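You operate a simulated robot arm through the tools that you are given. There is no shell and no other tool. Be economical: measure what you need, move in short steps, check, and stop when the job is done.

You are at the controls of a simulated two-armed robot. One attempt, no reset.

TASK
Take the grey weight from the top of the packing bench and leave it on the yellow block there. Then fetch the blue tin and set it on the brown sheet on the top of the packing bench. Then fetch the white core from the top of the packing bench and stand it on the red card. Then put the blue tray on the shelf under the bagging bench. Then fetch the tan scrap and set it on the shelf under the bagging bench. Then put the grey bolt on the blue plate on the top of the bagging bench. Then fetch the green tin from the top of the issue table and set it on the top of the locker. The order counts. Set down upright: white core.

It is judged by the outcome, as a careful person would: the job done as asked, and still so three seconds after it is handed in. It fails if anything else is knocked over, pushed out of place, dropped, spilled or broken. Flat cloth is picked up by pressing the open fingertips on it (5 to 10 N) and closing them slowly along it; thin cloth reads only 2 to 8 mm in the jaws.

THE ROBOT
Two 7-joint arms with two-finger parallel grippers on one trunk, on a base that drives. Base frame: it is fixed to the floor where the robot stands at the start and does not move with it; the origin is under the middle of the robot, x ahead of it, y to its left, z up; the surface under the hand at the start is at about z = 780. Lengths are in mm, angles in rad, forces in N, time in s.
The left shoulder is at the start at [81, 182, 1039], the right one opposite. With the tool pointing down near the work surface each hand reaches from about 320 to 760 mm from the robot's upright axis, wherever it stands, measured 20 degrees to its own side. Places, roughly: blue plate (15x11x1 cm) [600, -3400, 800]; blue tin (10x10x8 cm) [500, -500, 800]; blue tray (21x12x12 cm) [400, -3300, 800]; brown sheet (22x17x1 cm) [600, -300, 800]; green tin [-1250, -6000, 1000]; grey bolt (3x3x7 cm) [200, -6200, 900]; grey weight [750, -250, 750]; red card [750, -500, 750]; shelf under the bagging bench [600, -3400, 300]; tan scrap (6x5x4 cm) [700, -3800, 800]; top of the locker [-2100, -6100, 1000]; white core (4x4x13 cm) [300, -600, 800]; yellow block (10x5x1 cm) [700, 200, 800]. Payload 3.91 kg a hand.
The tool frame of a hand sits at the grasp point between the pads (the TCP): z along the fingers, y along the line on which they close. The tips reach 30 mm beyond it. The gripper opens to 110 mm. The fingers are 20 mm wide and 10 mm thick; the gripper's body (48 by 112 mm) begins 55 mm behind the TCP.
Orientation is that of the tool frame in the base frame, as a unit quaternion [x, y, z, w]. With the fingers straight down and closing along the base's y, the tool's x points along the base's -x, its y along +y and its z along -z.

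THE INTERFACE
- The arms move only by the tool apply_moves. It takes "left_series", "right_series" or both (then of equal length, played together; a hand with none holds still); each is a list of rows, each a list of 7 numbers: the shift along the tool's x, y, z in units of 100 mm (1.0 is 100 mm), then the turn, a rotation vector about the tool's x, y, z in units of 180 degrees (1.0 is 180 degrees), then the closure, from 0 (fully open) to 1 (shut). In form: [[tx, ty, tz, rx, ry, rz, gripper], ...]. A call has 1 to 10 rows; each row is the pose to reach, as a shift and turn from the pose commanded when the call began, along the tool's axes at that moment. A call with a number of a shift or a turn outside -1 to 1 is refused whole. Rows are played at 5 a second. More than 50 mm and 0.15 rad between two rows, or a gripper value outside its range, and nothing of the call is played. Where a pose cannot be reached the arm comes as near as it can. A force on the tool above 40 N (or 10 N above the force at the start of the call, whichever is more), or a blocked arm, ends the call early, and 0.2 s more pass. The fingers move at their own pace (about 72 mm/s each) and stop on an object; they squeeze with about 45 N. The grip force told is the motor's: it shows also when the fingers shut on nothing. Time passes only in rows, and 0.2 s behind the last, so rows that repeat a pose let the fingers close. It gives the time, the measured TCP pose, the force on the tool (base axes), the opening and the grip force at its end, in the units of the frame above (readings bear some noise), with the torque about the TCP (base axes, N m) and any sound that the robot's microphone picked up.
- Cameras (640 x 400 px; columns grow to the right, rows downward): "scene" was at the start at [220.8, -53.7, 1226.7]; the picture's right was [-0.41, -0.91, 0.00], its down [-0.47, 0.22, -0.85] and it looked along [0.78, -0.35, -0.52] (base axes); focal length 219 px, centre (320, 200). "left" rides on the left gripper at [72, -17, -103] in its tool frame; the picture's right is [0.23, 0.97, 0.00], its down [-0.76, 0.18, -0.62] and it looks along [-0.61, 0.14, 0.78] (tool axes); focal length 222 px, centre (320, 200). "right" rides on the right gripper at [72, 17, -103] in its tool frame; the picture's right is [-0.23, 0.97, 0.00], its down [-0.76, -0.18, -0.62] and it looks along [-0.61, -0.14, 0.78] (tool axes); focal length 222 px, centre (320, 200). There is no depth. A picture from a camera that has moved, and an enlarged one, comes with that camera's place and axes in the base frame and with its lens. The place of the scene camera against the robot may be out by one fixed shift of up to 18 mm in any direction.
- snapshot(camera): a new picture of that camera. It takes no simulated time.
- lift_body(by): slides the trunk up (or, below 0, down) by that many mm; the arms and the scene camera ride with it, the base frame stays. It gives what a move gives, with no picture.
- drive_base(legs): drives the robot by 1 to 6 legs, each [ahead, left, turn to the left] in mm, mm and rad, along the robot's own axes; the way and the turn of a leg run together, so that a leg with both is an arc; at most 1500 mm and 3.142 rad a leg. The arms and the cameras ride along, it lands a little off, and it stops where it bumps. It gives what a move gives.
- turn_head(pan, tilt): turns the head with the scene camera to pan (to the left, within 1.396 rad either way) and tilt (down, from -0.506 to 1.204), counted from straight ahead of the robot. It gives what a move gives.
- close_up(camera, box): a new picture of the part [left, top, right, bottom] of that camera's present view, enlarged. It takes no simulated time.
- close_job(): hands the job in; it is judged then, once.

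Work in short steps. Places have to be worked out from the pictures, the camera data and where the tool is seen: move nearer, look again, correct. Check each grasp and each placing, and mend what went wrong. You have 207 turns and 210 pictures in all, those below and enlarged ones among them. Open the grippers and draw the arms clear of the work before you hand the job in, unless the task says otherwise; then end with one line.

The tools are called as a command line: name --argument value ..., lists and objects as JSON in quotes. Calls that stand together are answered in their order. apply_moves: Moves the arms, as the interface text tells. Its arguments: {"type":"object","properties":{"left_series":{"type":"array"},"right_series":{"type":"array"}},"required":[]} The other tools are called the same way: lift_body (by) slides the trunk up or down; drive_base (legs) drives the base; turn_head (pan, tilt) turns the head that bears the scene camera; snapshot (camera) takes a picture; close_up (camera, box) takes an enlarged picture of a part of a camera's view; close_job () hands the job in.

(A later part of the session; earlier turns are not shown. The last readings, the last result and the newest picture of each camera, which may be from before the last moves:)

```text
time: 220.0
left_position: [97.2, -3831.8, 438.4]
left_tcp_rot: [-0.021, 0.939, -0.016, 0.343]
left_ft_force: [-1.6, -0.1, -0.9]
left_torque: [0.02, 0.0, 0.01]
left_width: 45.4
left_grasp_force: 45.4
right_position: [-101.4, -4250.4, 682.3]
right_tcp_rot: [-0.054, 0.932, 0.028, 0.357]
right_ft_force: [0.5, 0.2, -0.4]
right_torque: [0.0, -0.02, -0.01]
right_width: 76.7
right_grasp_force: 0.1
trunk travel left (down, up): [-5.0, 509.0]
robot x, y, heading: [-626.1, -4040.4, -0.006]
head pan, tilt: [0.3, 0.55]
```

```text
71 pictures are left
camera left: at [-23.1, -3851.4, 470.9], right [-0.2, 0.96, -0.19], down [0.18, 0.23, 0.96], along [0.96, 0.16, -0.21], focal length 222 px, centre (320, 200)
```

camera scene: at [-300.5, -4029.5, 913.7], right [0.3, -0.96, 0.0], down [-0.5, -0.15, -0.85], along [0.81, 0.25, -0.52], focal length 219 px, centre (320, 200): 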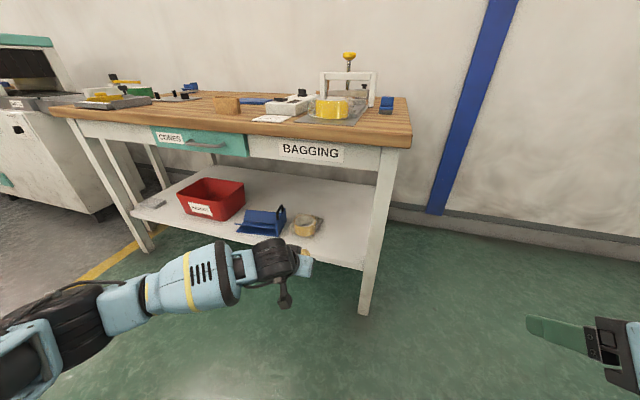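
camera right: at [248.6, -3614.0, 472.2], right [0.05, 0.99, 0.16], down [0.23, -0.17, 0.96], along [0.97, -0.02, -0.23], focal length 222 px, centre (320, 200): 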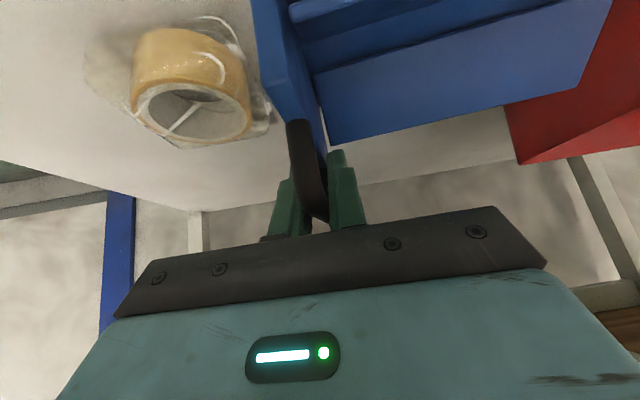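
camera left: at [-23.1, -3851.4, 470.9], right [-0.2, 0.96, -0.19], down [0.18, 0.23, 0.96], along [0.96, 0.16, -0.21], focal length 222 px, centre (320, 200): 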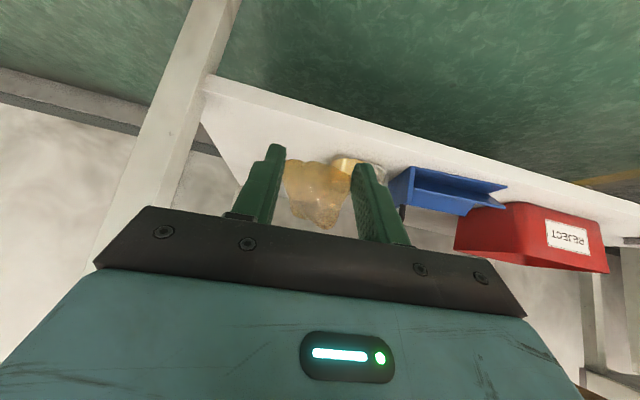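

Still firmly held. I'll drive right 58 and forward 245, then lower.

drive_base --legs '[[0, -58, 0], [245, 0, 0]]'

apply_moves --left_series '[[0.16, 0.01, 0.19, 0, 0, 0, 0.8], [0.32, 0.02, 0.38, 0, 0, 0, 0.8], [0.45, 0.03, 0.53, 0, 0, 0, 0.8], [0.45, 0.03, 0.53, 0, 0, 0, 0.8]]'

snapshot --camera "scene"

snapshot --camera "left"

```text
time: 222.6
left_position: [339.7, -3889.7, 438.9]
left_tcp_rot: [-0.02, 0.939, -0.017, 0.343]
left_ft_force: [0.3, 0.7, -0.4]
left_torque: [0.02, 0.01, 0.0]
left_width: 45.2
left_grasp_force: 44.3
right_position: [141.4, -4308.6, 681.2]
right_tcp_rot: [-0.055, 0.932, 0.027, 0.358]
right_ft_force: [0.4, 0.2, -0.1]
right_torque: [-0.01, 0.02, 0.02]
right_width: 77.2
right_grasp_force: 0.2
trunk travel left (down, up): [-5.0, 509.0]
robot x, y, heading: [-383.3, -4097.7, -0.001]
head pan, tilt: [0.3, 0.55]
```

```text
time: 223.6
left_position: [339.3, -3890.5, 369.9]
left_tcp_rot: [-0.02, 0.939, -0.017, 0.342]
left_ft_force: [0.1, 0.4, 0.9]
left_torque: [-0.01, 0.01, -0.02]
left_width: 45.2
left_grasp_force: 45.0
right_position: [141.9, -4308.3, 681.7]
right_tcp_rot: [-0.055, 0.932, 0.028, 0.357]
right_ft_force: [0.4, -1.2, 0.2]
right_torque: [-0.01, -0.02, 0.03]
right_width: 77.1
right_grasp_force: 0.0
trunk travel left (down, up): [-5.0, 509.0]
robot x, y, heading: [-383.0, -4096.5, 0.001]
head pan, tilt: [0.3, 0.55]
```

```text
70 pictures are left
camera scene: at [-58.2, -4087.4, 913.7], right [0.3, -0.96, 0.0], down [-0.5, -0.15, -0.85], along [0.81, 0.25, -0.52], focal length 219 px, centre (320, 200)
```

scene: 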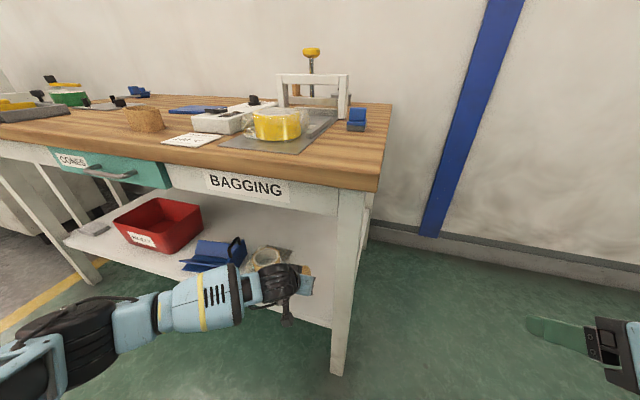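

```text
69 pictures are left
camera left: at [218.8, -3909.0, 401.4], right [-0.2, 0.96, -0.19], down [0.18, 0.23, 0.96], along [0.96, 0.16, -0.21], focal length 222 px, centre (320, 200)
```

left: 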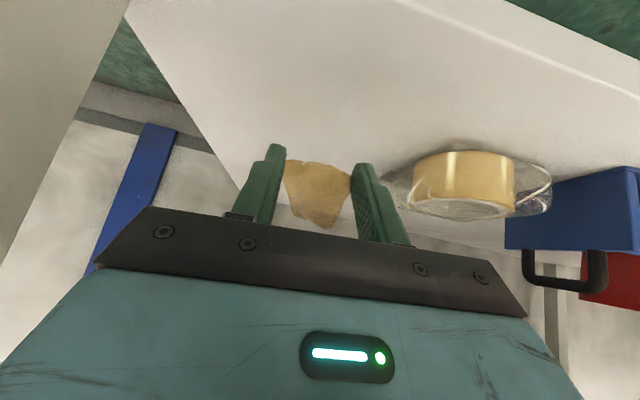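

Over the free part of the shelf. I'll lower in steps, watching the force.

apply_moves --left_series '[[0.1, 0, 0.12, 0, 0, 0, 0.8], [0.2, 0.01, 0.24, 0, 0, 0, 0.8], [0.256, 0.01, 0.306, 0, 0, 0, 0.8], [0.256, 0.01, 0.306, 0, 0, 0, 0.8]]'

apply_moves --left_series '[[0.02, 0, 0.024, 0, 0, 0, 0.8], [0.045, 0, 0.053, 0, 0, 0, 0.8], [0.045, 0, 0.053, 0, 0, 0, 0.8]]'

close_up --camera "left" --box '[200, 110, 440, 260]'

```text
time: 224.6
left_position: [338.8, -3890.0, 328.9]
left_tcp_rot: [-0.02, 0.939, -0.017, 0.343]
left_ft_force: [-0.7, 0.2, 0.2]
left_torque: [0.01, -0.03, 0.0]
left_width: 45.0
left_grasp_force: 45.3
right_position: [141.6, -4307.6, 682.7]
right_tcp_rot: [-0.055, 0.932, 0.028, 0.357]
right_ft_force: [0.4, 0.3, 0.2]
right_torque: [0.0, -0.01, 0.0]
right_width: 77.0
right_grasp_force: 0.1
trunk travel left (down, up): [-5.0, 509.0]
robot x, y, heading: [-382.7, -4099.8, 0.001]
head pan, tilt: [0.3, 0.55]
```

```text
time: 225.4
left_position: [339.2, -3892.1, 322.7]
left_tcp_rot: [-0.021, 0.939, -0.016, 0.343]
left_ft_force: [0.4, -0.7, 0.3]
left_torque: [0.02, -0.02, 0.0]
left_width: 45.2
left_grasp_force: 44.8
right_position: [141.4, -4308.7, 683.2]
right_tcp_rot: [-0.056, 0.932, 0.028, 0.358]
right_ft_force: [0.1, 0.4, -0.3]
right_torque: [-0.03, 0.02, -0.02]
right_width: 76.6
right_grasp_force: 0.2
trunk travel left (down, up): [-5.0, 509.0]
robot x, y, heading: [-384.9, -4096.9, 0.0]
head pan, tilt: [0.3, 0.55]
```

```text
2.67 times, centred on (320, 185) of left
camera zoom: at [218.4, -3910.4, 354.3], right [-0.2, 0.96, -0.19], down [0.18, 0.23, 0.96], along [0.96, 0.16, -0.21], focal length 592 px, centre (320, 240)
```

zoom: 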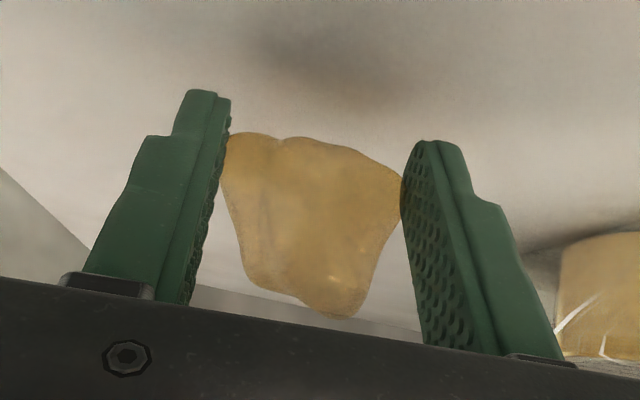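

The lump sits between the pads about level with the tips. I'll lower ~10 mm more until near contact, then open.

apply_moves --left_series '[[0.03, 0, 0.036, 0, 0, 0, 0.8], [0.058, 0, 0.069, 0, 0, 0, 0.8], [0.058, 0, 0.069, 0, 0, 0, 0.8]]'

apply_moves --left_series '[[0.01, 0, 0.012, 0, 0, 0, 0.8], [0.01, 0, 0.012, 0, 0, 0, 0.7], [0.01, 0, 0.012, 0, 0, 0, 0.5], [0.01, 0, 0.012, 0, 0, 0, 0.3], [0.01, 0, 0.012, 0, 0, 0, 0.25]]'

close_up --camera "left" --box '[200, 110, 440, 260]'

```text
time: 226.2
left_position: [340.2, -3891.4, 314.1]
left_tcp_rot: [-0.021, 0.938, -0.017, 0.345]
left_ft_force: [0.2, 0.9, 6.8]
left_torque: [0.17, -0.12, 0.01]
left_width: 45.0
left_grasp_force: 45.4
right_position: [141.3, -4308.9, 682.0]
right_tcp_rot: [-0.055, 0.931, 0.029, 0.359]
right_ft_force: [-0.6, 0.1, -0.3]
right_torque: [0.02, 0.02, -0.01]
right_width: 76.9
right_grasp_force: 0.0
trunk travel left (down, up): [-5.0, 509.0]
robot x, y, heading: [-380.8, -4097.1, 0.001]
head pan, tilt: [0.3, 0.55]
```

```text
time: 227.4
left_position: [338.7, -3890.9, 312.3]
left_tcp_rot: [-0.021, 0.939, -0.015, 0.343]
left_ft_force: [0.0, 0.1, -0.2]
left_torque: [0.01, 0.01, 0.0]
left_width: 82.6
left_grasp_force: 0.1
right_position: [140.7, -4308.1, 682.0]
right_tcp_rot: [-0.055, 0.932, 0.028, 0.357]
right_ft_force: [0.6, 0.5, 1.1]
right_torque: [-0.01, -0.04, 0.02]
right_width: 76.9
right_grasp_force: 0.0
trunk travel left (down, up): [-5.0, 509.0]
robot x, y, heading: [-383.9, -4097.5, 0.005]
head pan, tilt: [0.3, 0.55]
```

```text
2.67 times, centred on (320, 185) of left
camera zoom: at [218.7, -3910.3, 343.7], right [-0.2, 0.96, -0.19], down [0.18, 0.23, 0.96], along [0.96, 0.16, -0.22], focal length 592 px, centre (320, 240)
```

zoom: 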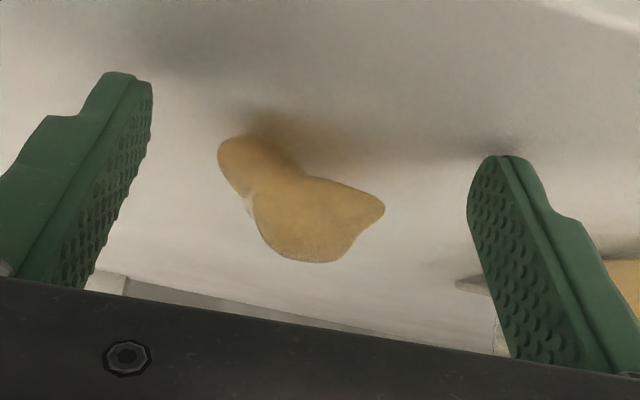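

The scrap lies on the shelf. I'll withdraw along the fingers, back off, and check.

apply_moves --left_series '[[0, 0, -0.35, 0, 0, 0, 0.25], [0, 0, -0.7, 0, 0, 0, 0.25], [0, 0, -0.95, 0, 0, 0, 0.25]]'

drive_base --legs '[[-450, 0, 0]]'

lift_body --by 300

snapshot --camera "scene"

```text
time: 228.2
left_position: [277.0, -3891.8, 386.0]
left_tcp_rot: [-0.022, 0.939, -0.015, 0.342]
left_ft_force: [0.0, -0.2, -0.3]
left_torque: [-0.02, 0.01, 0.01]
left_width: 82.7
left_grasp_force: 0.2
right_position: [141.9, -4308.1, 681.9]
right_tcp_rot: [-0.055, 0.932, 0.028, 0.358]
right_ft_force: [-0.8, 0.1, 0.0]
right_torque: [0.02, 0.01, -0.03]
right_width: 77.2
right_grasp_force: 0.0
trunk travel left (down, up): [-5.0, 509.0]
robot x, y, heading: [-384.7, -4095.8, 0.002]
head pan, tilt: [0.3, 0.55]
```

```text
time: 230.9
left_position: [-168.8, -3891.3, 385.2]
left_tcp_rot: [-0.021, 0.939, -0.017, 0.342]
left_ft_force: [-0.1, 0.4, 0.2]
left_torque: [0.0, 0.01, 0.0]
left_width: 82.3
left_grasp_force: 0.0
right_position: [-305.9, -4307.8, 682.0]
right_tcp_rot: [-0.054, 0.932, 0.028, 0.358]
right_ft_force: [-0.1, 1.0, 0.1]
right_torque: [0.02, 0.0, 0.02]
right_width: 76.9
right_grasp_force: 0.0
trunk travel left (down, up): [-5.0, 509.0]
robot x, y, heading: [-828.3, -4099.2, -0.005]
head pan, tilt: [0.3, 0.55]
```

```text
time: 233.9
left_position: [-168.4, -3891.2, 685.0]
left_tcp_rot: [-0.022, 0.939, -0.016, 0.342]
left_ft_force: [0.3, 0.6, 0.0]
left_torque: [-0.01, -0.04, 0.01]
left_width: 82.4
left_grasp_force: 0.1
right_position: [-305.2, -4308.5, 981.8]
right_tcp_rot: [-0.055, 0.932, 0.028, 0.357]
right_ft_force: [0.2, 0.0, -0.2]
right_torque: [-0.01, 0.01, 0.0]
right_width: 76.8
right_grasp_force: 0.1
trunk travel left (down, up): [-305.0, 209.0]
robot x, y, heading: [-827.7, -4096.6, 0.002]
head pan, tilt: [0.3, 0.55]
```

```text
66 pictures are left
camera scene: at [-605.5, -4087.5, 1231.4], right [0.3, -0.96, 0.0], down [-0.5, -0.15, -0.85], along [0.81, 0.25, -0.52], focal length 219 px, centre (320, 200)
```

scene: 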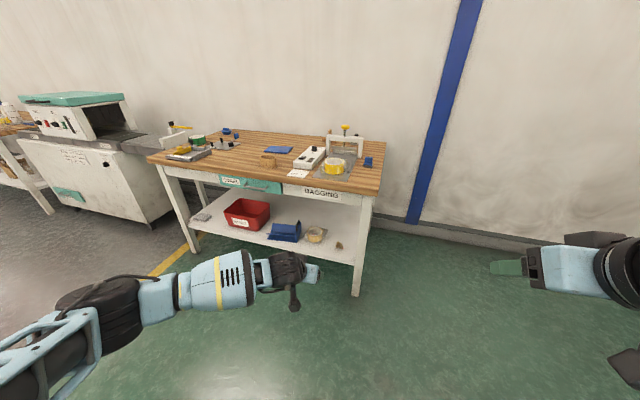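

The scrap is placed. Next is the grey bolt near [200,-6200,900]. I'll raise the left hand, turn right 90°, and drive toward it for a look.

apply_moves --left_series '[[0.1, 0, -0.35, 0, 0, 0, 0], [0.2, 0, -0.7, 0, 0, 0, 0], [0.3, 0, -0.95, 0, 0, 0, 0]]'

apply_moves --left_series '[[-0.1, 0, -0.35, 0, 0, 0, 0], [-0.2, 0, -0.7, 0, 0, 0, 0], [-0.3, 0, -0.95, 0, 0, 0, 0]]'

drive_base --legs '[[0, 0, -1.571], [850, 700, 0]]'

turn_head --pan 0.0 --tilt 0.35

snapshot --camera "scene"

```text
time: 234.7
left_position: [-252.3, -3891.0, 739.8]
left_tcp_rot: [-0.021, 0.939, -0.017, 0.343]
left_ft_force: [-1.1, 0.6, -0.3]
left_torque: [0.0, 0.02, 0.0]
left_width: 110.3
left_grasp_force: 0.0
right_position: [-305.1, -4307.7, 982.0]
right_tcp_rot: [-0.056, 0.932, 0.028, 0.357]
right_ft_force: [1.0, 0.5, -0.6]
right_torque: [0.0, 0.02, 0.0]
right_width: 76.9
right_grasp_force: 0.1
trunk travel left (down, up): [-305.0, 209.0]
robot x, y, heading: [-830.1, -4096.7, 0.002]
head pan, tilt: [0.3, 0.55]
```

```text
time: 235.5
left_position: [-291.3, -3887.1, 830.4]
left_tcp_rot: [-0.021, 0.939, -0.016, 0.343]
left_ft_force: [-0.1, -0.9, 0.4]
left_torque: [0.01, -0.01, 0.03]
left_width: 110.0
left_grasp_force: 0.0
right_position: [-304.8, -4308.8, 982.4]
right_tcp_rot: [-0.055, 0.932, 0.028, 0.358]
right_ft_force: [0.6, -0.9, 0.2]
right_torque: [-0.02, 0.01, -0.02]
right_width: 77.1
right_grasp_force: 0.0
trunk travel left (down, up): [-305.0, 209.0]
robot x, y, heading: [-828.4, -4095.0, 0.002]
head pan, tilt: [0.3, 0.55]
```

```text
time: 245.9
left_position: [106.5, -5465.4, 829.6]
left_tcp_rot: [0.642, 0.686, -0.252, 0.234]
left_ft_force: [-0.7, -1.1, -0.4]
left_torque: [0.01, 0.03, 0.01]
left_width: 110.2
left_grasp_force: 0.1
right_position: [-315.1, -5460.5, 983.5]
right_tcp_rot: [0.613, 0.704, -0.23, 0.275]
right_ft_force: [0.7, 0.4, 0.0]
right_torque: [-0.02, -0.01, -0.01]
right_width: 77.0
right_grasp_force: 0.0
trunk travel left (down, up): [-305.0, 209.0]
robot x, y, heading: [-118.5, -4932.5, -1.548]
head pan, tilt: [0.3, 0.55]
```

```text
time: 246.7
left_position: [105.4, -5464.9, 829.8]
left_tcp_rot: [0.642, 0.686, -0.252, 0.233]
left_ft_force: [-0.6, -0.6, -0.1]
left_torque: [0.03, 0.0, 0.04]
left_width: 110.1
left_grasp_force: 0.1
right_position: [-314.8, -5460.1, 982.2]
right_tcp_rot: [0.613, 0.704, -0.23, 0.274]
right_ft_force: [-0.2, -0.3, -0.3]
right_torque: [0.0, -0.02, -0.01]
right_width: 77.0
right_grasp_force: 0.0
trunk travel left (down, up): [-305.0, 209.0]
robot x, y, heading: [-117.3, -4931.1, -1.549]
head pan, tilt: [0.0, 0.351]
```

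```text
65 pictures are left
camera scene: at [-116.8, -5184.7, 1249.7], right [-1.0, -0.02, 0.0], down [-0.01, 0.34, -0.94], along [0.02, -0.94, -0.34], focal length 219 px, centre (320, 200)
```

scene: 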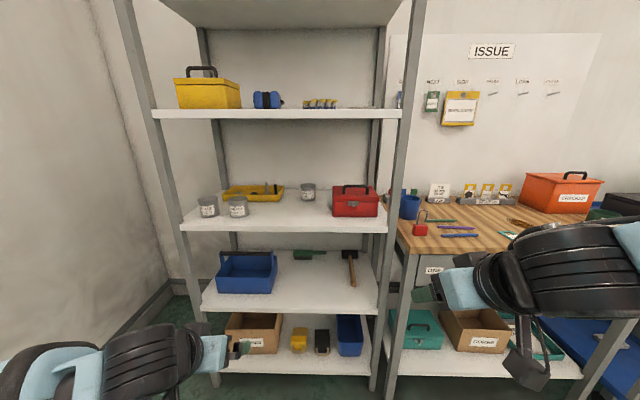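

close_up --camera "scene" --box '[180, 165, 400, 303]'

close_up --camera "scene" --box '[390, 150, 640, 306]'

```text
2.90 times, centred on (290, 234) of scene
camera zoom: at [-116.8, -5184.7, 1249.7], right [-1.0, -0.02, 0.0], down [-0.01, 0.34, -0.94], along [0.02, -0.94, -0.34], focal length 635 px, centre (407, 101)
```

zoom: 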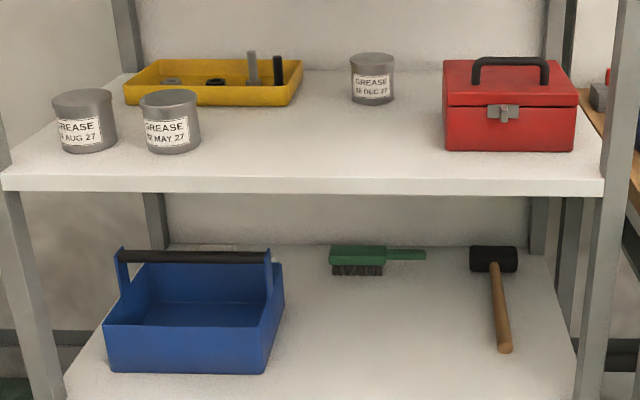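

```text
2.56 times, centred on (515, 228) of scene
camera zoom: at [-116.8, -5184.7, 1249.7], right [-1.0, -0.02, 0.0], down [-0.01, 0.34, -0.94], along [0.02, -0.94, -0.34], focal length 561 px, centre (-179, 128)
```

zoom: 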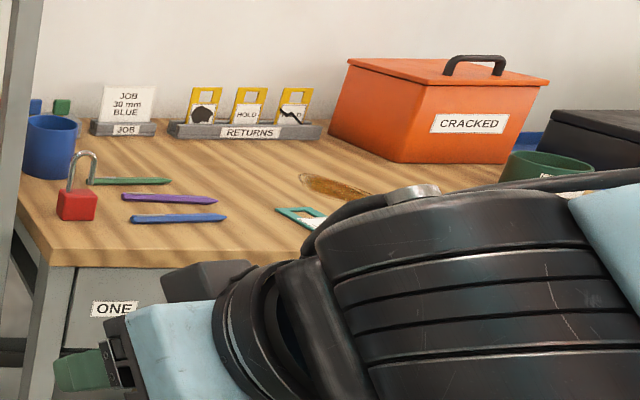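

The grey bolt stands in the yellow tray on the rack shelf, at about [188,-6275], beside a black bolt. I'll tilt the left hand a bit more (about 50°), raise it, drive nearer, and look.

apply_moves --left_series '[[-0.2, 0, -0.3, 0, -0.03, 0, 0.5], [-0.4, 0, -0.6, 0, -0.06, 0, 0.65], [-0.6, 0, -0.9, 0, -0.06, 0, 0.65]]'

drive_base --legs '[[0, 0, -0.022], [370, 105, 0]]'

turn_head --pan 0.2 --tilt 0.45

snapshot --camera "scene"

snapshot --camera "left"

```text
time: 247.5
left_position: [110.3, -5452.6, 937.5]
left_tcp_rot: [0.615, 0.661, -0.31, 0.298]
left_ft_force: [0.0, -0.6, -0.7]
left_torque: [-0.02, 0.04, -0.03]
left_width: 38.6
left_grasp_force: 0.0
right_position: [-316.1, -5459.5, 982.2]
right_tcp_rot: [0.613, 0.704, -0.231, 0.276]
right_ft_force: [0.5, 0.5, 0.8]
right_torque: [-0.03, 0.03, 0.0]
right_width: 77.1
right_grasp_force: 0.0
trunk travel left (down, up): [-305.0, 209.0]
robot x, y, heading: [-118.0, -4933.6, -1.554]
head pan, tilt: [0.0, 0.351]
```

```text
time: 250.3
left_position: [200.1, -5828.0, 937.9]
left_tcp_rot: [0.624, 0.653, -0.315, 0.293]
left_ft_force: [-0.6, 0.7, 0.7]
left_torque: [0.02, 0.03, 0.02]
left_width: 38.8
left_grasp_force: 0.1
right_position: [-225.5, -5823.0, 982.8]
right_tcp_rot: [0.623, 0.696, -0.233, 0.271]
right_ft_force: [0.1, 0.0, -0.2]
right_torque: [0.0, 0.02, -0.02]
right_width: 76.7
right_grasp_force: 0.1
trunk travel left (down, up): [-305.0, 209.0]
robot x, y, heading: [-12.2, -5300.0, -1.576]
head pan, tilt: [0.0, 0.351]
```

```text
time: 251.0
left_position: [199.7, -5828.5, 937.3]
left_tcp_rot: [0.624, 0.653, -0.314, 0.292]
left_ft_force: [0.1, -0.6, 0.4]
left_torque: [-0.01, 0.03, 0.0]
left_width: 38.5
left_grasp_force: 0.1
right_position: [-226.0, -5824.3, 981.8]
right_tcp_rot: [0.622, 0.696, -0.233, 0.272]
right_ft_force: [0.4, 0.0, -0.1]
right_torque: [-0.01, 0.03, 0.02]
right_width: 76.9
right_grasp_force: 0.1
trunk travel left (down, up): [-305.0, 209.0]
robot x, y, heading: [-10.9, -5303.2, -1.579]
head pan, tilt: [0.201, 0.45]
```

```text
62 pictures are left
camera scene: at [-1.7, -5551.7, 1240.5], right [-0.98, -0.19, 0.0], down [-0.08, 0.43, -0.9], along [0.17, -0.88, -0.43], focal length 219 px, centre (320, 200)
```

scene: 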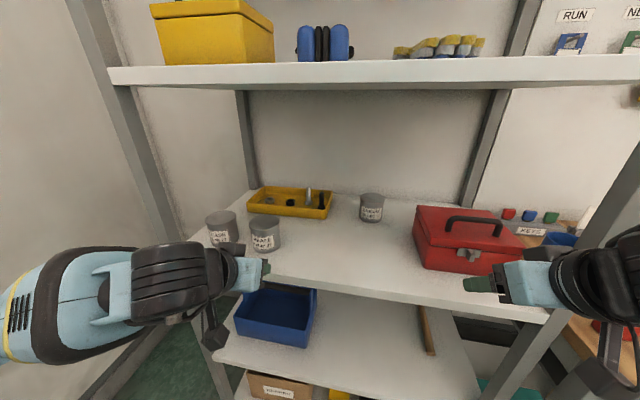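

```text
61 pictures are left
camera left: at [181.2, -5703.3, 946.5], right [0.96, 0.17, -0.22], down [0.22, 0.01, 0.98], along [0.16, -0.99, -0.03], focal length 222 px, centre (320, 200)
```

left: 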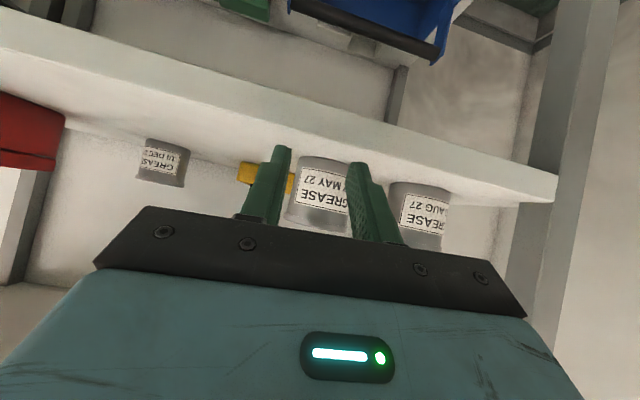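

close_up --camera "scene" --box '[190, 165, 390, 290]'

```text
3.20 times, centred on (290, 228) of scene
camera zoom: at [-1.7, -5551.7, 1240.5], right [-0.98, -0.19, 0.0], down [-0.08, 0.43, -0.9], along [0.17, -0.88, -0.43], focal length 701 px, centre (416, 112)
```

zoom: 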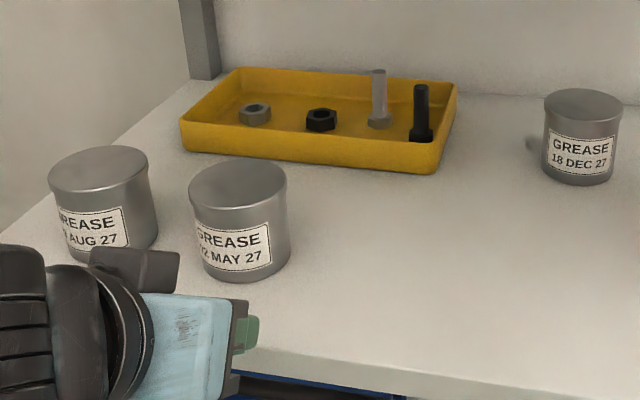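

The shelf top is z≈889, and the bolt is at about [172,-6220], standing ~68 mm tall. I'll raise the hand 105 mm (above the grease pots), align x, and extend forward 90 mm, then look from the hand camera.

apply_moves --left_series '[[-0.27, -0.1, -0.22, 0, 0, 0, 0.65], [-0.54, -0.2, -0.44, 0, 0, 0, 0.65], [-0.815, -0.28, -0.66, 0, 0, 0, 0.65]]'

apply_moves --left_series '[[-0.2, 0, 0.25, 0, 0, 0, 0.65], [-0.4, 0, 0.5, 0, 0, 0, 0.65], [-0.57, 0, 0.7, 0, 0, 0, 0.65], [-0.57, 0, 0.7, 0, 0, 0, 0.65]]'

snapshot --camera "left"

```text
time: 251.8
left_position: [174.4, -5828.1, 1044.6]
left_tcp_rot: [0.625, 0.652, -0.314, 0.293]
left_ft_force: [-1.9, 0.0, -0.5]
left_torque: [0.01, 0.0, -0.01]
left_width: 38.3
left_grasp_force: 0.0
right_position: [-226.4, -5823.8, 983.2]
right_tcp_rot: [0.621, 0.696, -0.233, 0.273]
right_ft_force: [0.8, -0.6, -0.7]
right_torque: [0.02, 0.01, -0.02]
right_width: 76.7
right_grasp_force: 0.1
trunk travel left (down, up): [-305.0, 209.0]
robot x, y, heading: [-10.4, -5301.7, -1.575]
head pan, tilt: [0.201, 0.45]
```

```text
time: 252.8
left_position: [179.2, -5920.0, 1043.5]
left_tcp_rot: [0.625, 0.651, -0.316, 0.293]
left_ft_force: [0.0, -0.1, -0.4]
left_torque: [-0.02, -0.01, 0.02]
left_width: 38.4
left_grasp_force: 0.0
right_position: [-225.6, -5824.3, 982.6]
right_tcp_rot: [0.623, 0.696, -0.234, 0.271]
right_ft_force: [-0.3, 1.4, -0.2]
right_torque: [-0.01, -0.01, -0.03]
right_width: 77.0
right_grasp_force: 0.1
trunk travel left (down, up): [-305.0, 209.0]
robot x, y, heading: [-12.2, -5300.3, -1.579]
head pan, tilt: [0.201, 0.45]
```

```text
59 pictures are left
camera left: at [160.3, -5794.0, 1052.3], right [0.96, 0.16, -0.22], down [0.22, 0.01, 0.97], along [0.16, -0.99, -0.03], focal length 222 px, centre (320, 200)
```

left: 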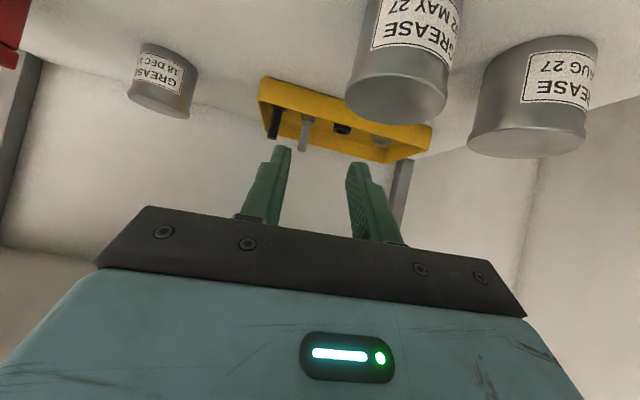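

The bolt is located at [173,-6212], z 895–956. I'll draw the right hand back (it must not enter the rack) while extending the left 100 mm at this height.

apply_moves --left_series '[[-0.2, -0.02, 0.25, 0, 0, 0, 0.65], [-0.4, -0.04, 0.5, 0, 0, 0, 0.65], [-0.63, -0.06, 0.776, 0, 0, 0, 0.65]]' --right_series '[[0.25, 0, -0.22, 0, 0, 0, 0], [0.5, 0, -0.45, 0, 0, 0, 0], [0.743, 0, -0.669, 0, 0, 0, 0]]'

apply_moves --right_series '[[0.25, 0, -0.22, 0, 0, 0, 0], [0.5, 0, -0.45, 0, 0, 0, 0], [0.743, 0, -0.669, 0, 0, 0, 0]]'

drive_base --legs '[[100, 0, 0]]'

snapshot --camera "left"

snapshot --camera "scene"

```text
time: 253.6
left_position: [175.1, -6020.6, 1043.2]
left_tcp_rot: [0.625, 0.653, -0.314, 0.292]
left_ft_force: [-0.2, 0.5, -0.8]
left_torque: [0.0, -0.01, -0.02]
left_width: 38.6
left_grasp_force: 0.1
right_position: [-235.9, -5748.3, 985.6]
right_tcp_rot: [0.622, 0.696, -0.233, 0.271]
right_ft_force: [-0.1, 0.6, -0.1]
right_torque: [-0.01, 0.0, -0.02]
right_width: 110.1
right_grasp_force: 0.1
right hand out of reach, approached as far as the arm can: row 3
trunk travel left (down, up): [-305.0, 209.0]
robot x, y, heading: [-15.3, -5301.0, -1.579]
head pan, tilt: [0.201, 0.45]
```

```text
time: 254.4
left_position: [174.8, -6019.2, 1045.1]
left_tcp_rot: [0.623, 0.653, -0.314, 0.293]
left_ft_force: [-0.6, -0.1, -0.3]
left_torque: [-0.02, 0.0, 0.0]
left_width: 38.6
left_grasp_force: 0.0
right_position: [-243.8, -5723.4, 1036.2]
right_tcp_rot: [0.623, 0.696, -0.232, 0.27]
right_ft_force: [0.0, 0.2, -0.6]
right_torque: [-0.01, 0.03, 0.0]
right_width: 110.0
right_grasp_force: 0.1
right hand out of reach, approached as far as the arm can: row 1, 2, 3
trunk travel left (down, up): [-305.0, 209.0]
robot x, y, heading: [-9.6, -5303.7, -1.577]
head pan, tilt: [0.201, 0.45]
```

```text
time: 255.6
left_position: [174.0, -6119.2, 1045.1]
left_tcp_rot: [0.625, 0.652, -0.315, 0.292]
left_ft_force: [-0.5, -0.9, -0.5]
left_torque: [0.03, -0.02, -0.02]
left_width: 38.7
left_grasp_force: 0.1
right_position: [-244.4, -5824.0, 1035.4]
right_tcp_rot: [0.623, 0.696, -0.233, 0.27]
right_ft_force: [0.9, -0.4, 0.5]
right_torque: [0.02, -0.01, 0.03]
right_width: 110.1
right_grasp_force: 0.0
trunk travel left (down, up): [-305.0, 209.0]
robot x, y, heading: [-13.3, -5400.3, -1.577]
head pan, tilt: [0.201, 0.45]
```

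```text
58 pictures are left
camera left: at [155.9, -5993.2, 1052.5], right [0.96, 0.16, -0.22], down [0.22, 0.01, 0.98], along [0.16, -0.99, -0.03], focal length 222 px, centre (320, 200)
```

left: 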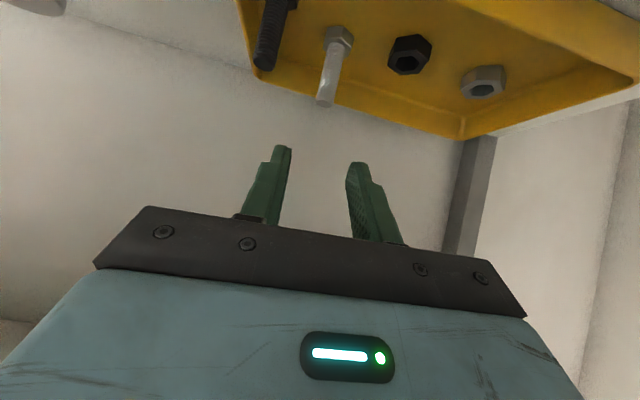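

```text
57 pictures are left
camera scene: at [-2.2, -5650.9, 1240.4], right [-0.98, -0.19, 0.0], down [-0.08, 0.43, -0.9], along [0.17, -0.88, -0.44], focal length 219 px, centre (320, 200)
```

scene: 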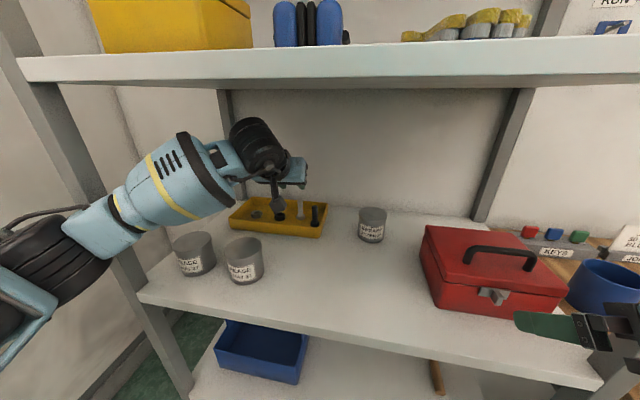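

The nearer view puts the bolt at [172.5,-6193], z 900–957. I'll lower 56 mm, drive 50 mm, and slide in around the stem.

apply_moves --left_series '[[0.21, -0.01, 0.17, 0, 0, 0, 0.65], [0.435, -0.015, 0.353, 0, 0, 0, 0.65]]'

drive_base --legs '[[50, 0, 0]]'

snapshot --camera "left"

```text
time: 256.1
left_position: [170.5, -6116.8, 988.5]
left_tcp_rot: [0.625, 0.652, -0.315, 0.292]
left_ft_force: [-0.4, 0.5, 0.3]
left_torque: [0.01, -0.01, 0.01]
left_width: 38.3
left_grasp_force: 0.1
right_position: [-245.9, -5823.6, 1034.8]
right_tcp_rot: [0.624, 0.696, -0.233, 0.269]
right_ft_force: [0.3, -0.4, 0.6]
right_torque: [-0.02, -0.01, 0.03]
right_width: 109.9
right_grasp_force: 0.1
trunk travel left (down, up): [-305.0, 209.0]
robot x, y, heading: [-10.6, -5400.5, -1.578]
head pan, tilt: [0.201, 0.45]
```

```text
time: 257.1
left_position: [162.8, -6155.1, 995.4]
left_tcp_rot: [0.624, 0.65, -0.316, 0.298]
left_ft_force: [0.0, 0.2, -0.5]
left_torque: [-0.01, 0.0, 0.0]
left_width: 38.6
left_grasp_force: 0.0
right_position: [-252.3, -5861.0, 1039.9]
right_tcp_rot: [0.622, 0.694, -0.236, 0.276]
right_ft_force: [0.0, 0.3, -0.3]
right_torque: [-0.02, -0.02, 0.05]
right_width: 110.1
right_grasp_force: 0.1
trunk travel left (down, up): [-305.0, 209.0]
robot x, y, heading: [-12.2, -5448.4, -1.576]
head pan, tilt: [0.201, 0.45]
```

```text
56 pictures are left
camera left: at [145.7, -6030.1, 1003.6], right [0.96, 0.16, -0.22], down [0.22, 0.02, 0.98], along [0.16, -0.99, -0.02], focal length 222 px, centre (320, 200)
```

left: 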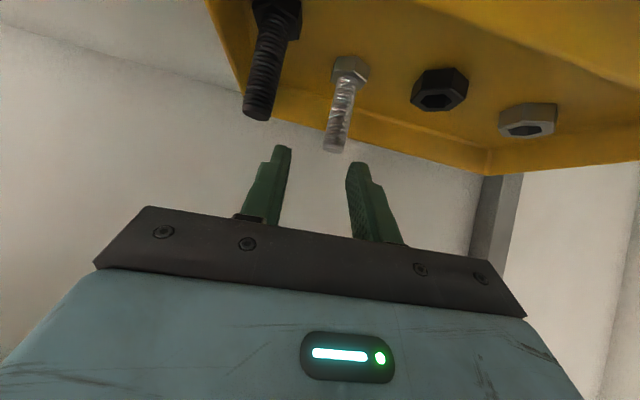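

The bolt is at about [174,-6196] and the hand is 11 mm right of it. I'll centre, then slide in around the stem, and check before closing.

apply_moves --left_series '[[0, 0.11, 0, 0, 0, 0, 0.65], [0.08, 0.11, 0.24, 0, 0, 0, 0.65], [0.16, 0.11, 0.48, 0, 0, 0, 0.65], [0.246, 0.11, 0.728, 0, 0, 0, 0.65], [0.246, 0.11, 0.728, 0, 0, 0, 0.65]]'

snapshot --camera "left"

```text
time: 258.3
left_position: [186.0, -6192.8, 937.7]
left_tcp_rot: [0.619, 0.652, -0.319, 0.301]
left_ft_force: [1.2, 0.0, 0.6]
left_torque: [0.01, 0.03, -0.05]
left_width: 38.4
left_grasp_force: 0.1
right_position: [-246.5, -5856.9, 1042.1]
right_tcp_rot: [0.62, 0.695, -0.237, 0.276]
right_ft_force: [0.0, 0.3, 0.4]
right_torque: [-0.03, -0.02, -0.01]
right_width: 110.0
right_grasp_force: 0.1
trunk travel left (down, up): [-305.0, 209.0]
robot x, y, heading: [-13.3, -5449.0, -1.572]
head pan, tilt: [0.201, 0.45]
```

```text
55 pictures are left
camera left: at [165.4, -6068.1, 943.2], right [0.96, 0.17, -0.22], down [0.22, 0.03, 0.98], along [0.17, -0.99, -0.01], focal length 222 px, centre (320, 200)
```

left: 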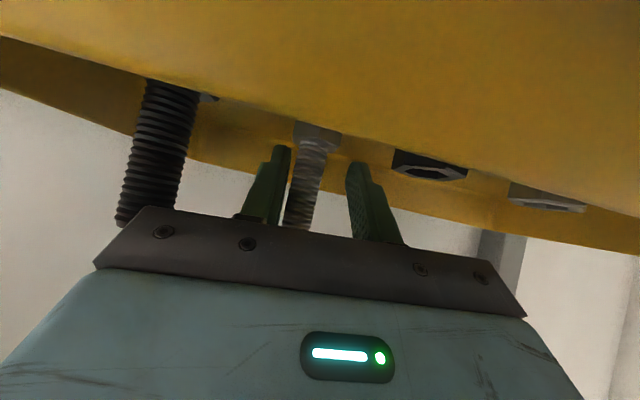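

The stem is between the fingers, 9 mm off centre. I'll shift 7 mm right and close gently.

apply_moves --left_series '[[0, -0.04, 0, 0, 0, 0, 0.65], [0, -0.07, 0, 0, 0, 0, 0.7], [0, -0.07, 0, 0, 0, 0, 0.8], [0, -0.07, 0, 0, 0, 0, 0.9], [0, -0.07, 0, 0, 0, 0, 0.95], [0, -0.07, 0, 0, 0, 0, 0.95]]'

close_up --camera "left" --box '[100, 70, 500, 320]'

```text
time: 259.7
left_position: [184.2, -6192.2, 935.8]
left_tcp_rot: [0.616, 0.655, -0.318, 0.301]
left_ft_force: [0.0, 1.2, 4.4]
left_torque: [0.04, 0.03, -0.04]
left_width: 14.1
left_grasp_force: 45.3
right_position: [-242.2, -5857.1, 1043.3]
right_tcp_rot: [0.619, 0.695, -0.24, 0.276]
right_ft_force: [0.2, -0.8, 0.2]
right_torque: [0.0, 0.0, 0.01]
right_width: 110.0
right_grasp_force: 0.1
trunk travel left (down, up): [-305.0, 209.0]
robot x, y, heading: [-16.6, -5447.4, -1.567]
head pan, tilt: [0.201, 0.45]
```

```text
1.60 times, centred on (300, 195) of left
camera zoom: at [164.6, -6067.4, 941.9], right [0.96, 0.18, -0.22], down [0.22, 0.03, 0.97], along [0.18, -0.98, -0.01], focal length 355 px, centre (352, 208)
```

zoom: 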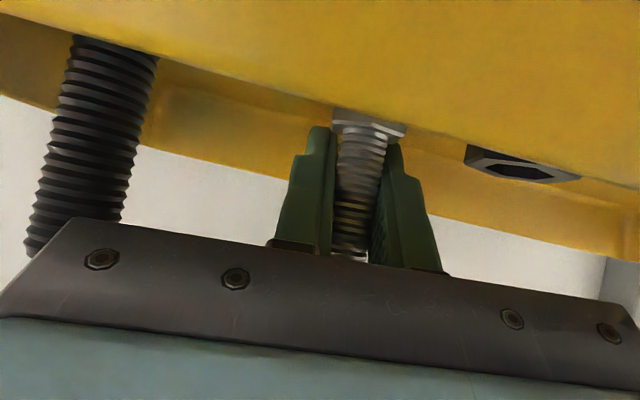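

Gripped at 14 mm. I'll lift 50 mm, shift 28 mm right to keep clear of the grease pot, and back out 120 mm.

apply_moves --left_series '[[-0.2, 0, -0.16, 0, 0, 0, 0.95], [-0.4, 0, -0.32, 0, 0, 0, 0.95], [-0.4, -0.14, -0.32, 0, 0, 0, 0.95], [-0.4, -0.28, -0.32, 0, 0, 0, 0.95]]'

drive_base --legs '[[-120, 0, 0]]'

snapshot --camera "scene"

```text
time: 260.9
left_position: [166.4, -6197.1, 975.1]
left_tcp_rot: [0.615, 0.663, -0.307, 0.296]
left_ft_force: [3.2, 1.5, -0.6]
left_torque: [-0.05, 0.11, -0.19]
left_width: 12.9
left_grasp_force: 45.3
right_position: [-242.2, -5865.6, 1039.2]
right_tcp_rot: [0.617, 0.699, -0.233, 0.276]
right_ft_force: [0.8, 0.8, 0.1]
right_torque: [-0.08, -0.02, 0.01]
right_width: 109.9
right_grasp_force: 0.1
trunk travel left (down, up): [-305.0, 209.0]
robot x, y, heading: [-12.2, -5446.0, -1.564]
head pan, tilt: [0.201, 0.45]
stopped in row 4 (left hand): the arm was blocked; the commanded pose is now the measured one
```

```text
time: 262.1
left_position: [163.0, -6087.8, 966.2]
left_tcp_rot: [0.619, 0.662, -0.306, 0.292]
left_ft_force: [0.3, 0.2, -0.8]
left_torque: [0.0, -0.06, 0.01]
left_width: 13.6
left_grasp_force: 44.4
right_position: [-241.5, -5753.9, 1036.2]
right_tcp_rot: [0.62, 0.698, -0.233, 0.272]
right_ft_force: [0.3, 0.3, -0.1]
right_torque: [0.0, -0.01, 0.0]
right_width: 109.8
right_grasp_force: 0.2
trunk travel left (down, up): [-305.0, 209.0]
robot x, y, heading: [-14.1, -5326.3, -1.574]
head pan, tilt: [0.201, 0.45]
```

```text
53 pictures are left
camera scene: at [-0.4, -5578.1, 1240.6], right [-0.98, -0.2, 0.0], down [-0.09, 0.43, -0.9], along [0.18, -0.88, -0.43], focal length 219 px, centre (320, 200)
```

scene: 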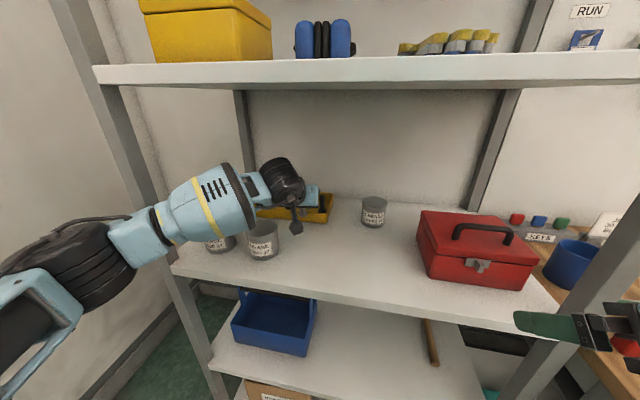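

Free again; the arm had brushed the rack's left post. All pots stand. I'll shift 45 mm right so the bolt passes beside the pot, then back well out.

apply_moves --left_series '[[0, -0.2, 0, 0, 0, 0, 0.95], [-0.1, -0.45, -0.08, 0, 0, 0, 0.95], [-0.1, -0.45, -0.08, 0, 0, 0, 0.95]]'

drive_base --legs '[[-500, 0, 0]]'

snapshot --camera "scene"

close_up --camera "left" --box '[100, 70, 500, 320]'

```text
time: 262.9
left_position: [119.9, -6090.3, 979.7]
left_tcp_rot: [0.618, 0.662, -0.306, 0.292]
left_ft_force: [0.7, 0.5, -1.9]
left_torque: [-0.02, 0.04, -0.03]
left_width: 14.0
left_grasp_force: 45.0
right_position: [-241.4, -5753.8, 1034.5]
right_tcp_rot: [0.62, 0.699, -0.232, 0.271]
right_ft_force: [-0.4, 0.8, 0.6]
right_torque: [0.02, -0.03, 0.0]
right_width: 109.9
right_grasp_force: 0.2
trunk travel left (down, up): [-305.0, 209.0]
robot x, y, heading: [-13.3, -5329.4, -1.567]
head pan, tilt: [0.201, 0.45]
```

```text
time: 265.9
left_position: [117.6, -5584.1, 979.3]
left_tcp_rot: [0.619, 0.662, -0.306, 0.292]
left_ft_force: [-0.4, -0.2, -1.1]
left_torque: [-0.02, 0.02, 0.03]
left_width: 14.0
left_grasp_force: 45.2
right_position: [-243.8, -5249.5, 1035.4]
right_tcp_rot: [0.62, 0.698, -0.232, 0.272]
right_ft_force: [-0.4, 0.7, -0.8]
right_torque: [0.01, 0.0, 0.02]
right_width: 109.9
right_grasp_force: 0.1
trunk travel left (down, up): [-305.0, 209.0]
robot x, y, heading: [-12.3, -4824.7, -1.572]
head pan, tilt: [0.201, 0.45]
```

```text
52 pictures are left
camera scene: at [-1.4, -5073.7, 1240.5], right [-0.98, -0.2, 0.0], down [-0.09, 0.43, -0.9], along [0.18, -0.88, -0.44], focal length 219 px, centre (320, 200)
```

scene: 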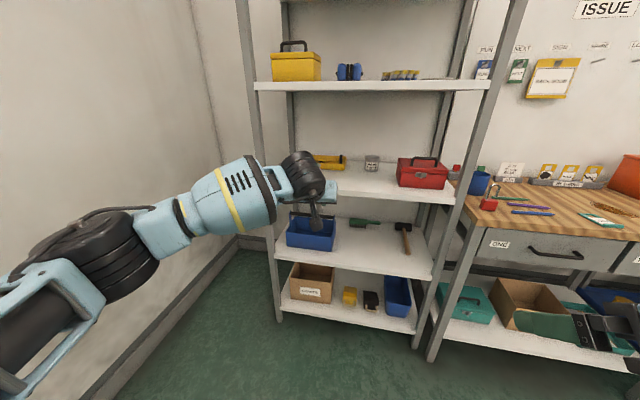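

```text
1.60 times, centred on (300, 195) of left
camera zoom: at [96.4, -5460.0, 990.9], right [0.96, 0.19, -0.22], down [0.22, 0.0, 0.98], along [0.19, -0.98, -0.04], focal length 355 px, centre (352, 208)
```

zoom: 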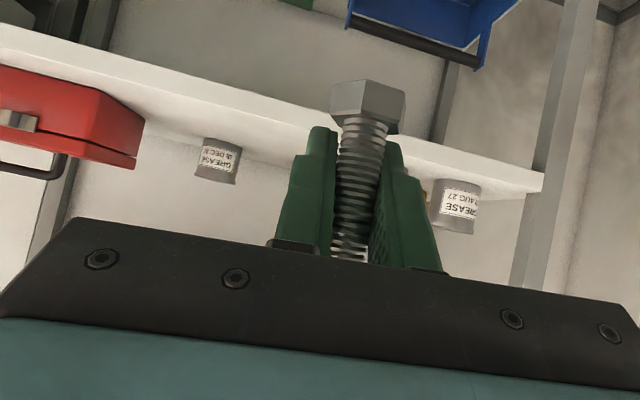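

The bolt is held upright. I'll drive back to the bagging bench: back off, turn left 90°, move in front of the blue plate, and look.

drive_base --legs '[[-690, -560, 0], [0, 0, 1.572], [0, 565, 0], [250, 0, 0]]'

turn_head --pan 0.1 --tilt 0.6

snapshot --camera "scene"

snapshot --camera "left"

```text
time: 281.6
left_position: [438.3, -3433.5, 979.5]
left_tcp_rot: [-0.029, 0.906, -0.01, 0.422]
left_ft_force: [0.0, 0.7, -0.9]
left_torque: [-0.01, -0.02, 0.0]
left_width: 14.1
left_grasp_force: 45.0
right_position: [102.0, -3792.2, 1034.4]
right_tcp_rot: [-0.054, 0.933, 0.028, 0.356]
right_ft_force: [1.0, 0.2, 0.0]
right_torque: [0.01, 0.04, -0.01]
right_width: 110.1
right_grasp_force: 0.0
trunk travel left (down, up): [-305.0, 209.0]
robot x, y, heading: [-322.3, -3561.0, -0.004]
head pan, tilt: [0.201, 0.45]
```

```text
time: 282.3
left_position: [437.0, -3432.7, 980.5]
left_tcp_rot: [-0.029, 0.906, -0.011, 0.423]
left_ft_force: [0.5, 0.0, -1.7]
left_torque: [0.02, -0.03, -0.01]
left_width: 13.9
left_grasp_force: 44.5
right_position: [100.3, -3793.9, 1034.7]
right_tcp_rot: [-0.054, 0.933, 0.027, 0.356]
right_ft_force: [-0.6, 0.3, 0.8]
right_torque: [-0.02, -0.01, 0.01]
right_width: 109.8
right_grasp_force: 0.0
trunk travel left (down, up): [-305.0, 209.0]
robot x, y, heading: [-324.0, -3561.5, 0.001]
head pan, tilt: [0.099, 0.6]
```

```text
50 pictures are left
camera scene: at [-98.4, -3569.9, 1227.0], right [0.1, -1.0, 0.0], down [-0.56, -0.06, -0.83], along [0.82, 0.08, -0.56], focal length 219 px, centre (320, 200)
```

scene: 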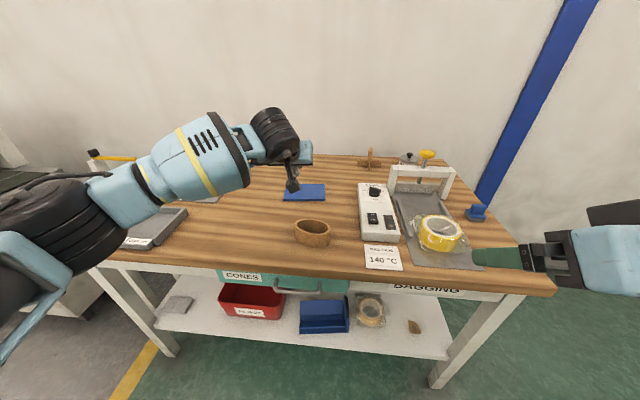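

```text
49 pictures are left
camera left: at [313.6, -3455.2, 990.7], right [-0.19, 0.96, -0.22], down [0.0, 0.22, 0.98], along [0.98, 0.18, -0.04], focal length 222 px, centre (320, 200)
```

left: 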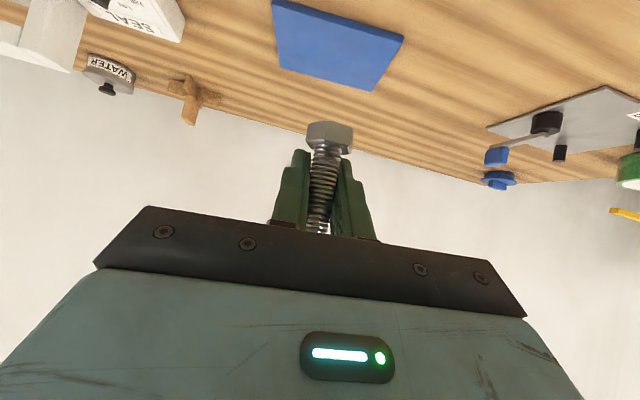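

The plate's centre is at [591,-3427]. I'll drive forward 153 mm and lower toward the plate.

drive_base --legs '[[153, 5, 0]]'

apply_moves --left_series '[[0.26, 0, 0.21, 0, 0, 0, 0.95], [0.51, 0, 0.43, 0, 0, 0, 0.95], [0.766, 0, 0.643, 0, 0, 0, 0.95], [0.766, 0, 0.643, 0, 0, 0, 0.95]]'

snapshot --camera "left"

close_up --camera "scene" --box '[240, 130, 400, 230]'

```text
time: 283.7
left_position: [590.4, -3427.7, 980.7]
left_tcp_rot: [-0.029, 0.906, -0.011, 0.423]
left_ft_force: [-0.1, 0.6, -1.5]
left_torque: [0.0, -0.01, 0.04]
left_width: 14.1
left_grasp_force: 45.0
right_position: [254.4, -3786.4, 1035.6]
right_tcp_rot: [-0.054, 0.933, 0.027, 0.356]
right_ft_force: [0.7, 0.4, -0.2]
right_torque: [0.04, 0.01, 0.0]
right_width: 110.1
right_grasp_force: 0.1
trunk travel left (down, up): [-305.0, 209.0]
robot x, y, heading: [-170.5, -3555.9, -0.002]
head pan, tilt: [0.099, 0.6]
```

```text
time: 284.7
left_position: [590.6, -3432.2, 879.9]
left_tcp_rot: [-0.029, 0.906, -0.011, 0.423]
left_ft_force: [0.1, -0.4, -2.2]
left_torque: [0.01, 0.0, -0.02]
left_width: 14.1
left_grasp_force: 45.1
right_position: [252.4, -3787.6, 1035.9]
right_tcp_rot: [-0.054, 0.932, 0.028, 0.356]
right_ft_force: [0.4, 0.3, -1.2]
right_torque: [0.04, -0.01, 0.01]
right_width: 110.4
right_grasp_force: 0.0
trunk travel left (down, up): [-305.0, 209.0]
robot x, y, heading: [-169.3, -3554.9, -0.007]
head pan, tilt: [0.099, 0.6]
```

```text
48 pictures are left
camera left: at [465.9, -3454.4, 890.7], right [-0.19, 0.96, -0.22], down [0.0, 0.22, 0.98], along [0.98, 0.18, -0.04], focal length 222 px, centre (320, 200)
```

left: 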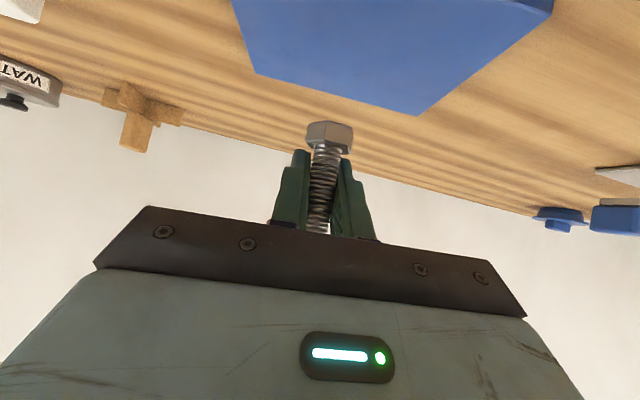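

```text
4.00 times, centred on (320, 180) of scene
camera zoom: at [54.2, -3565.0, 1227.0], right [0.1, -1.0, 0.0], down [-0.56, -0.06, -0.83], along [0.82, 0.08, -0.56], focal length 876 px, centre (320, 280)
```

zoom: 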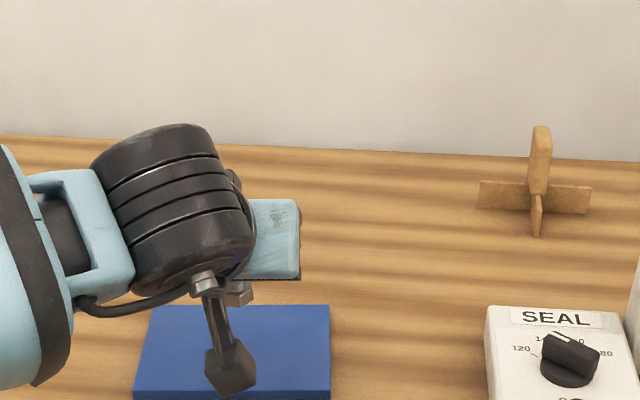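

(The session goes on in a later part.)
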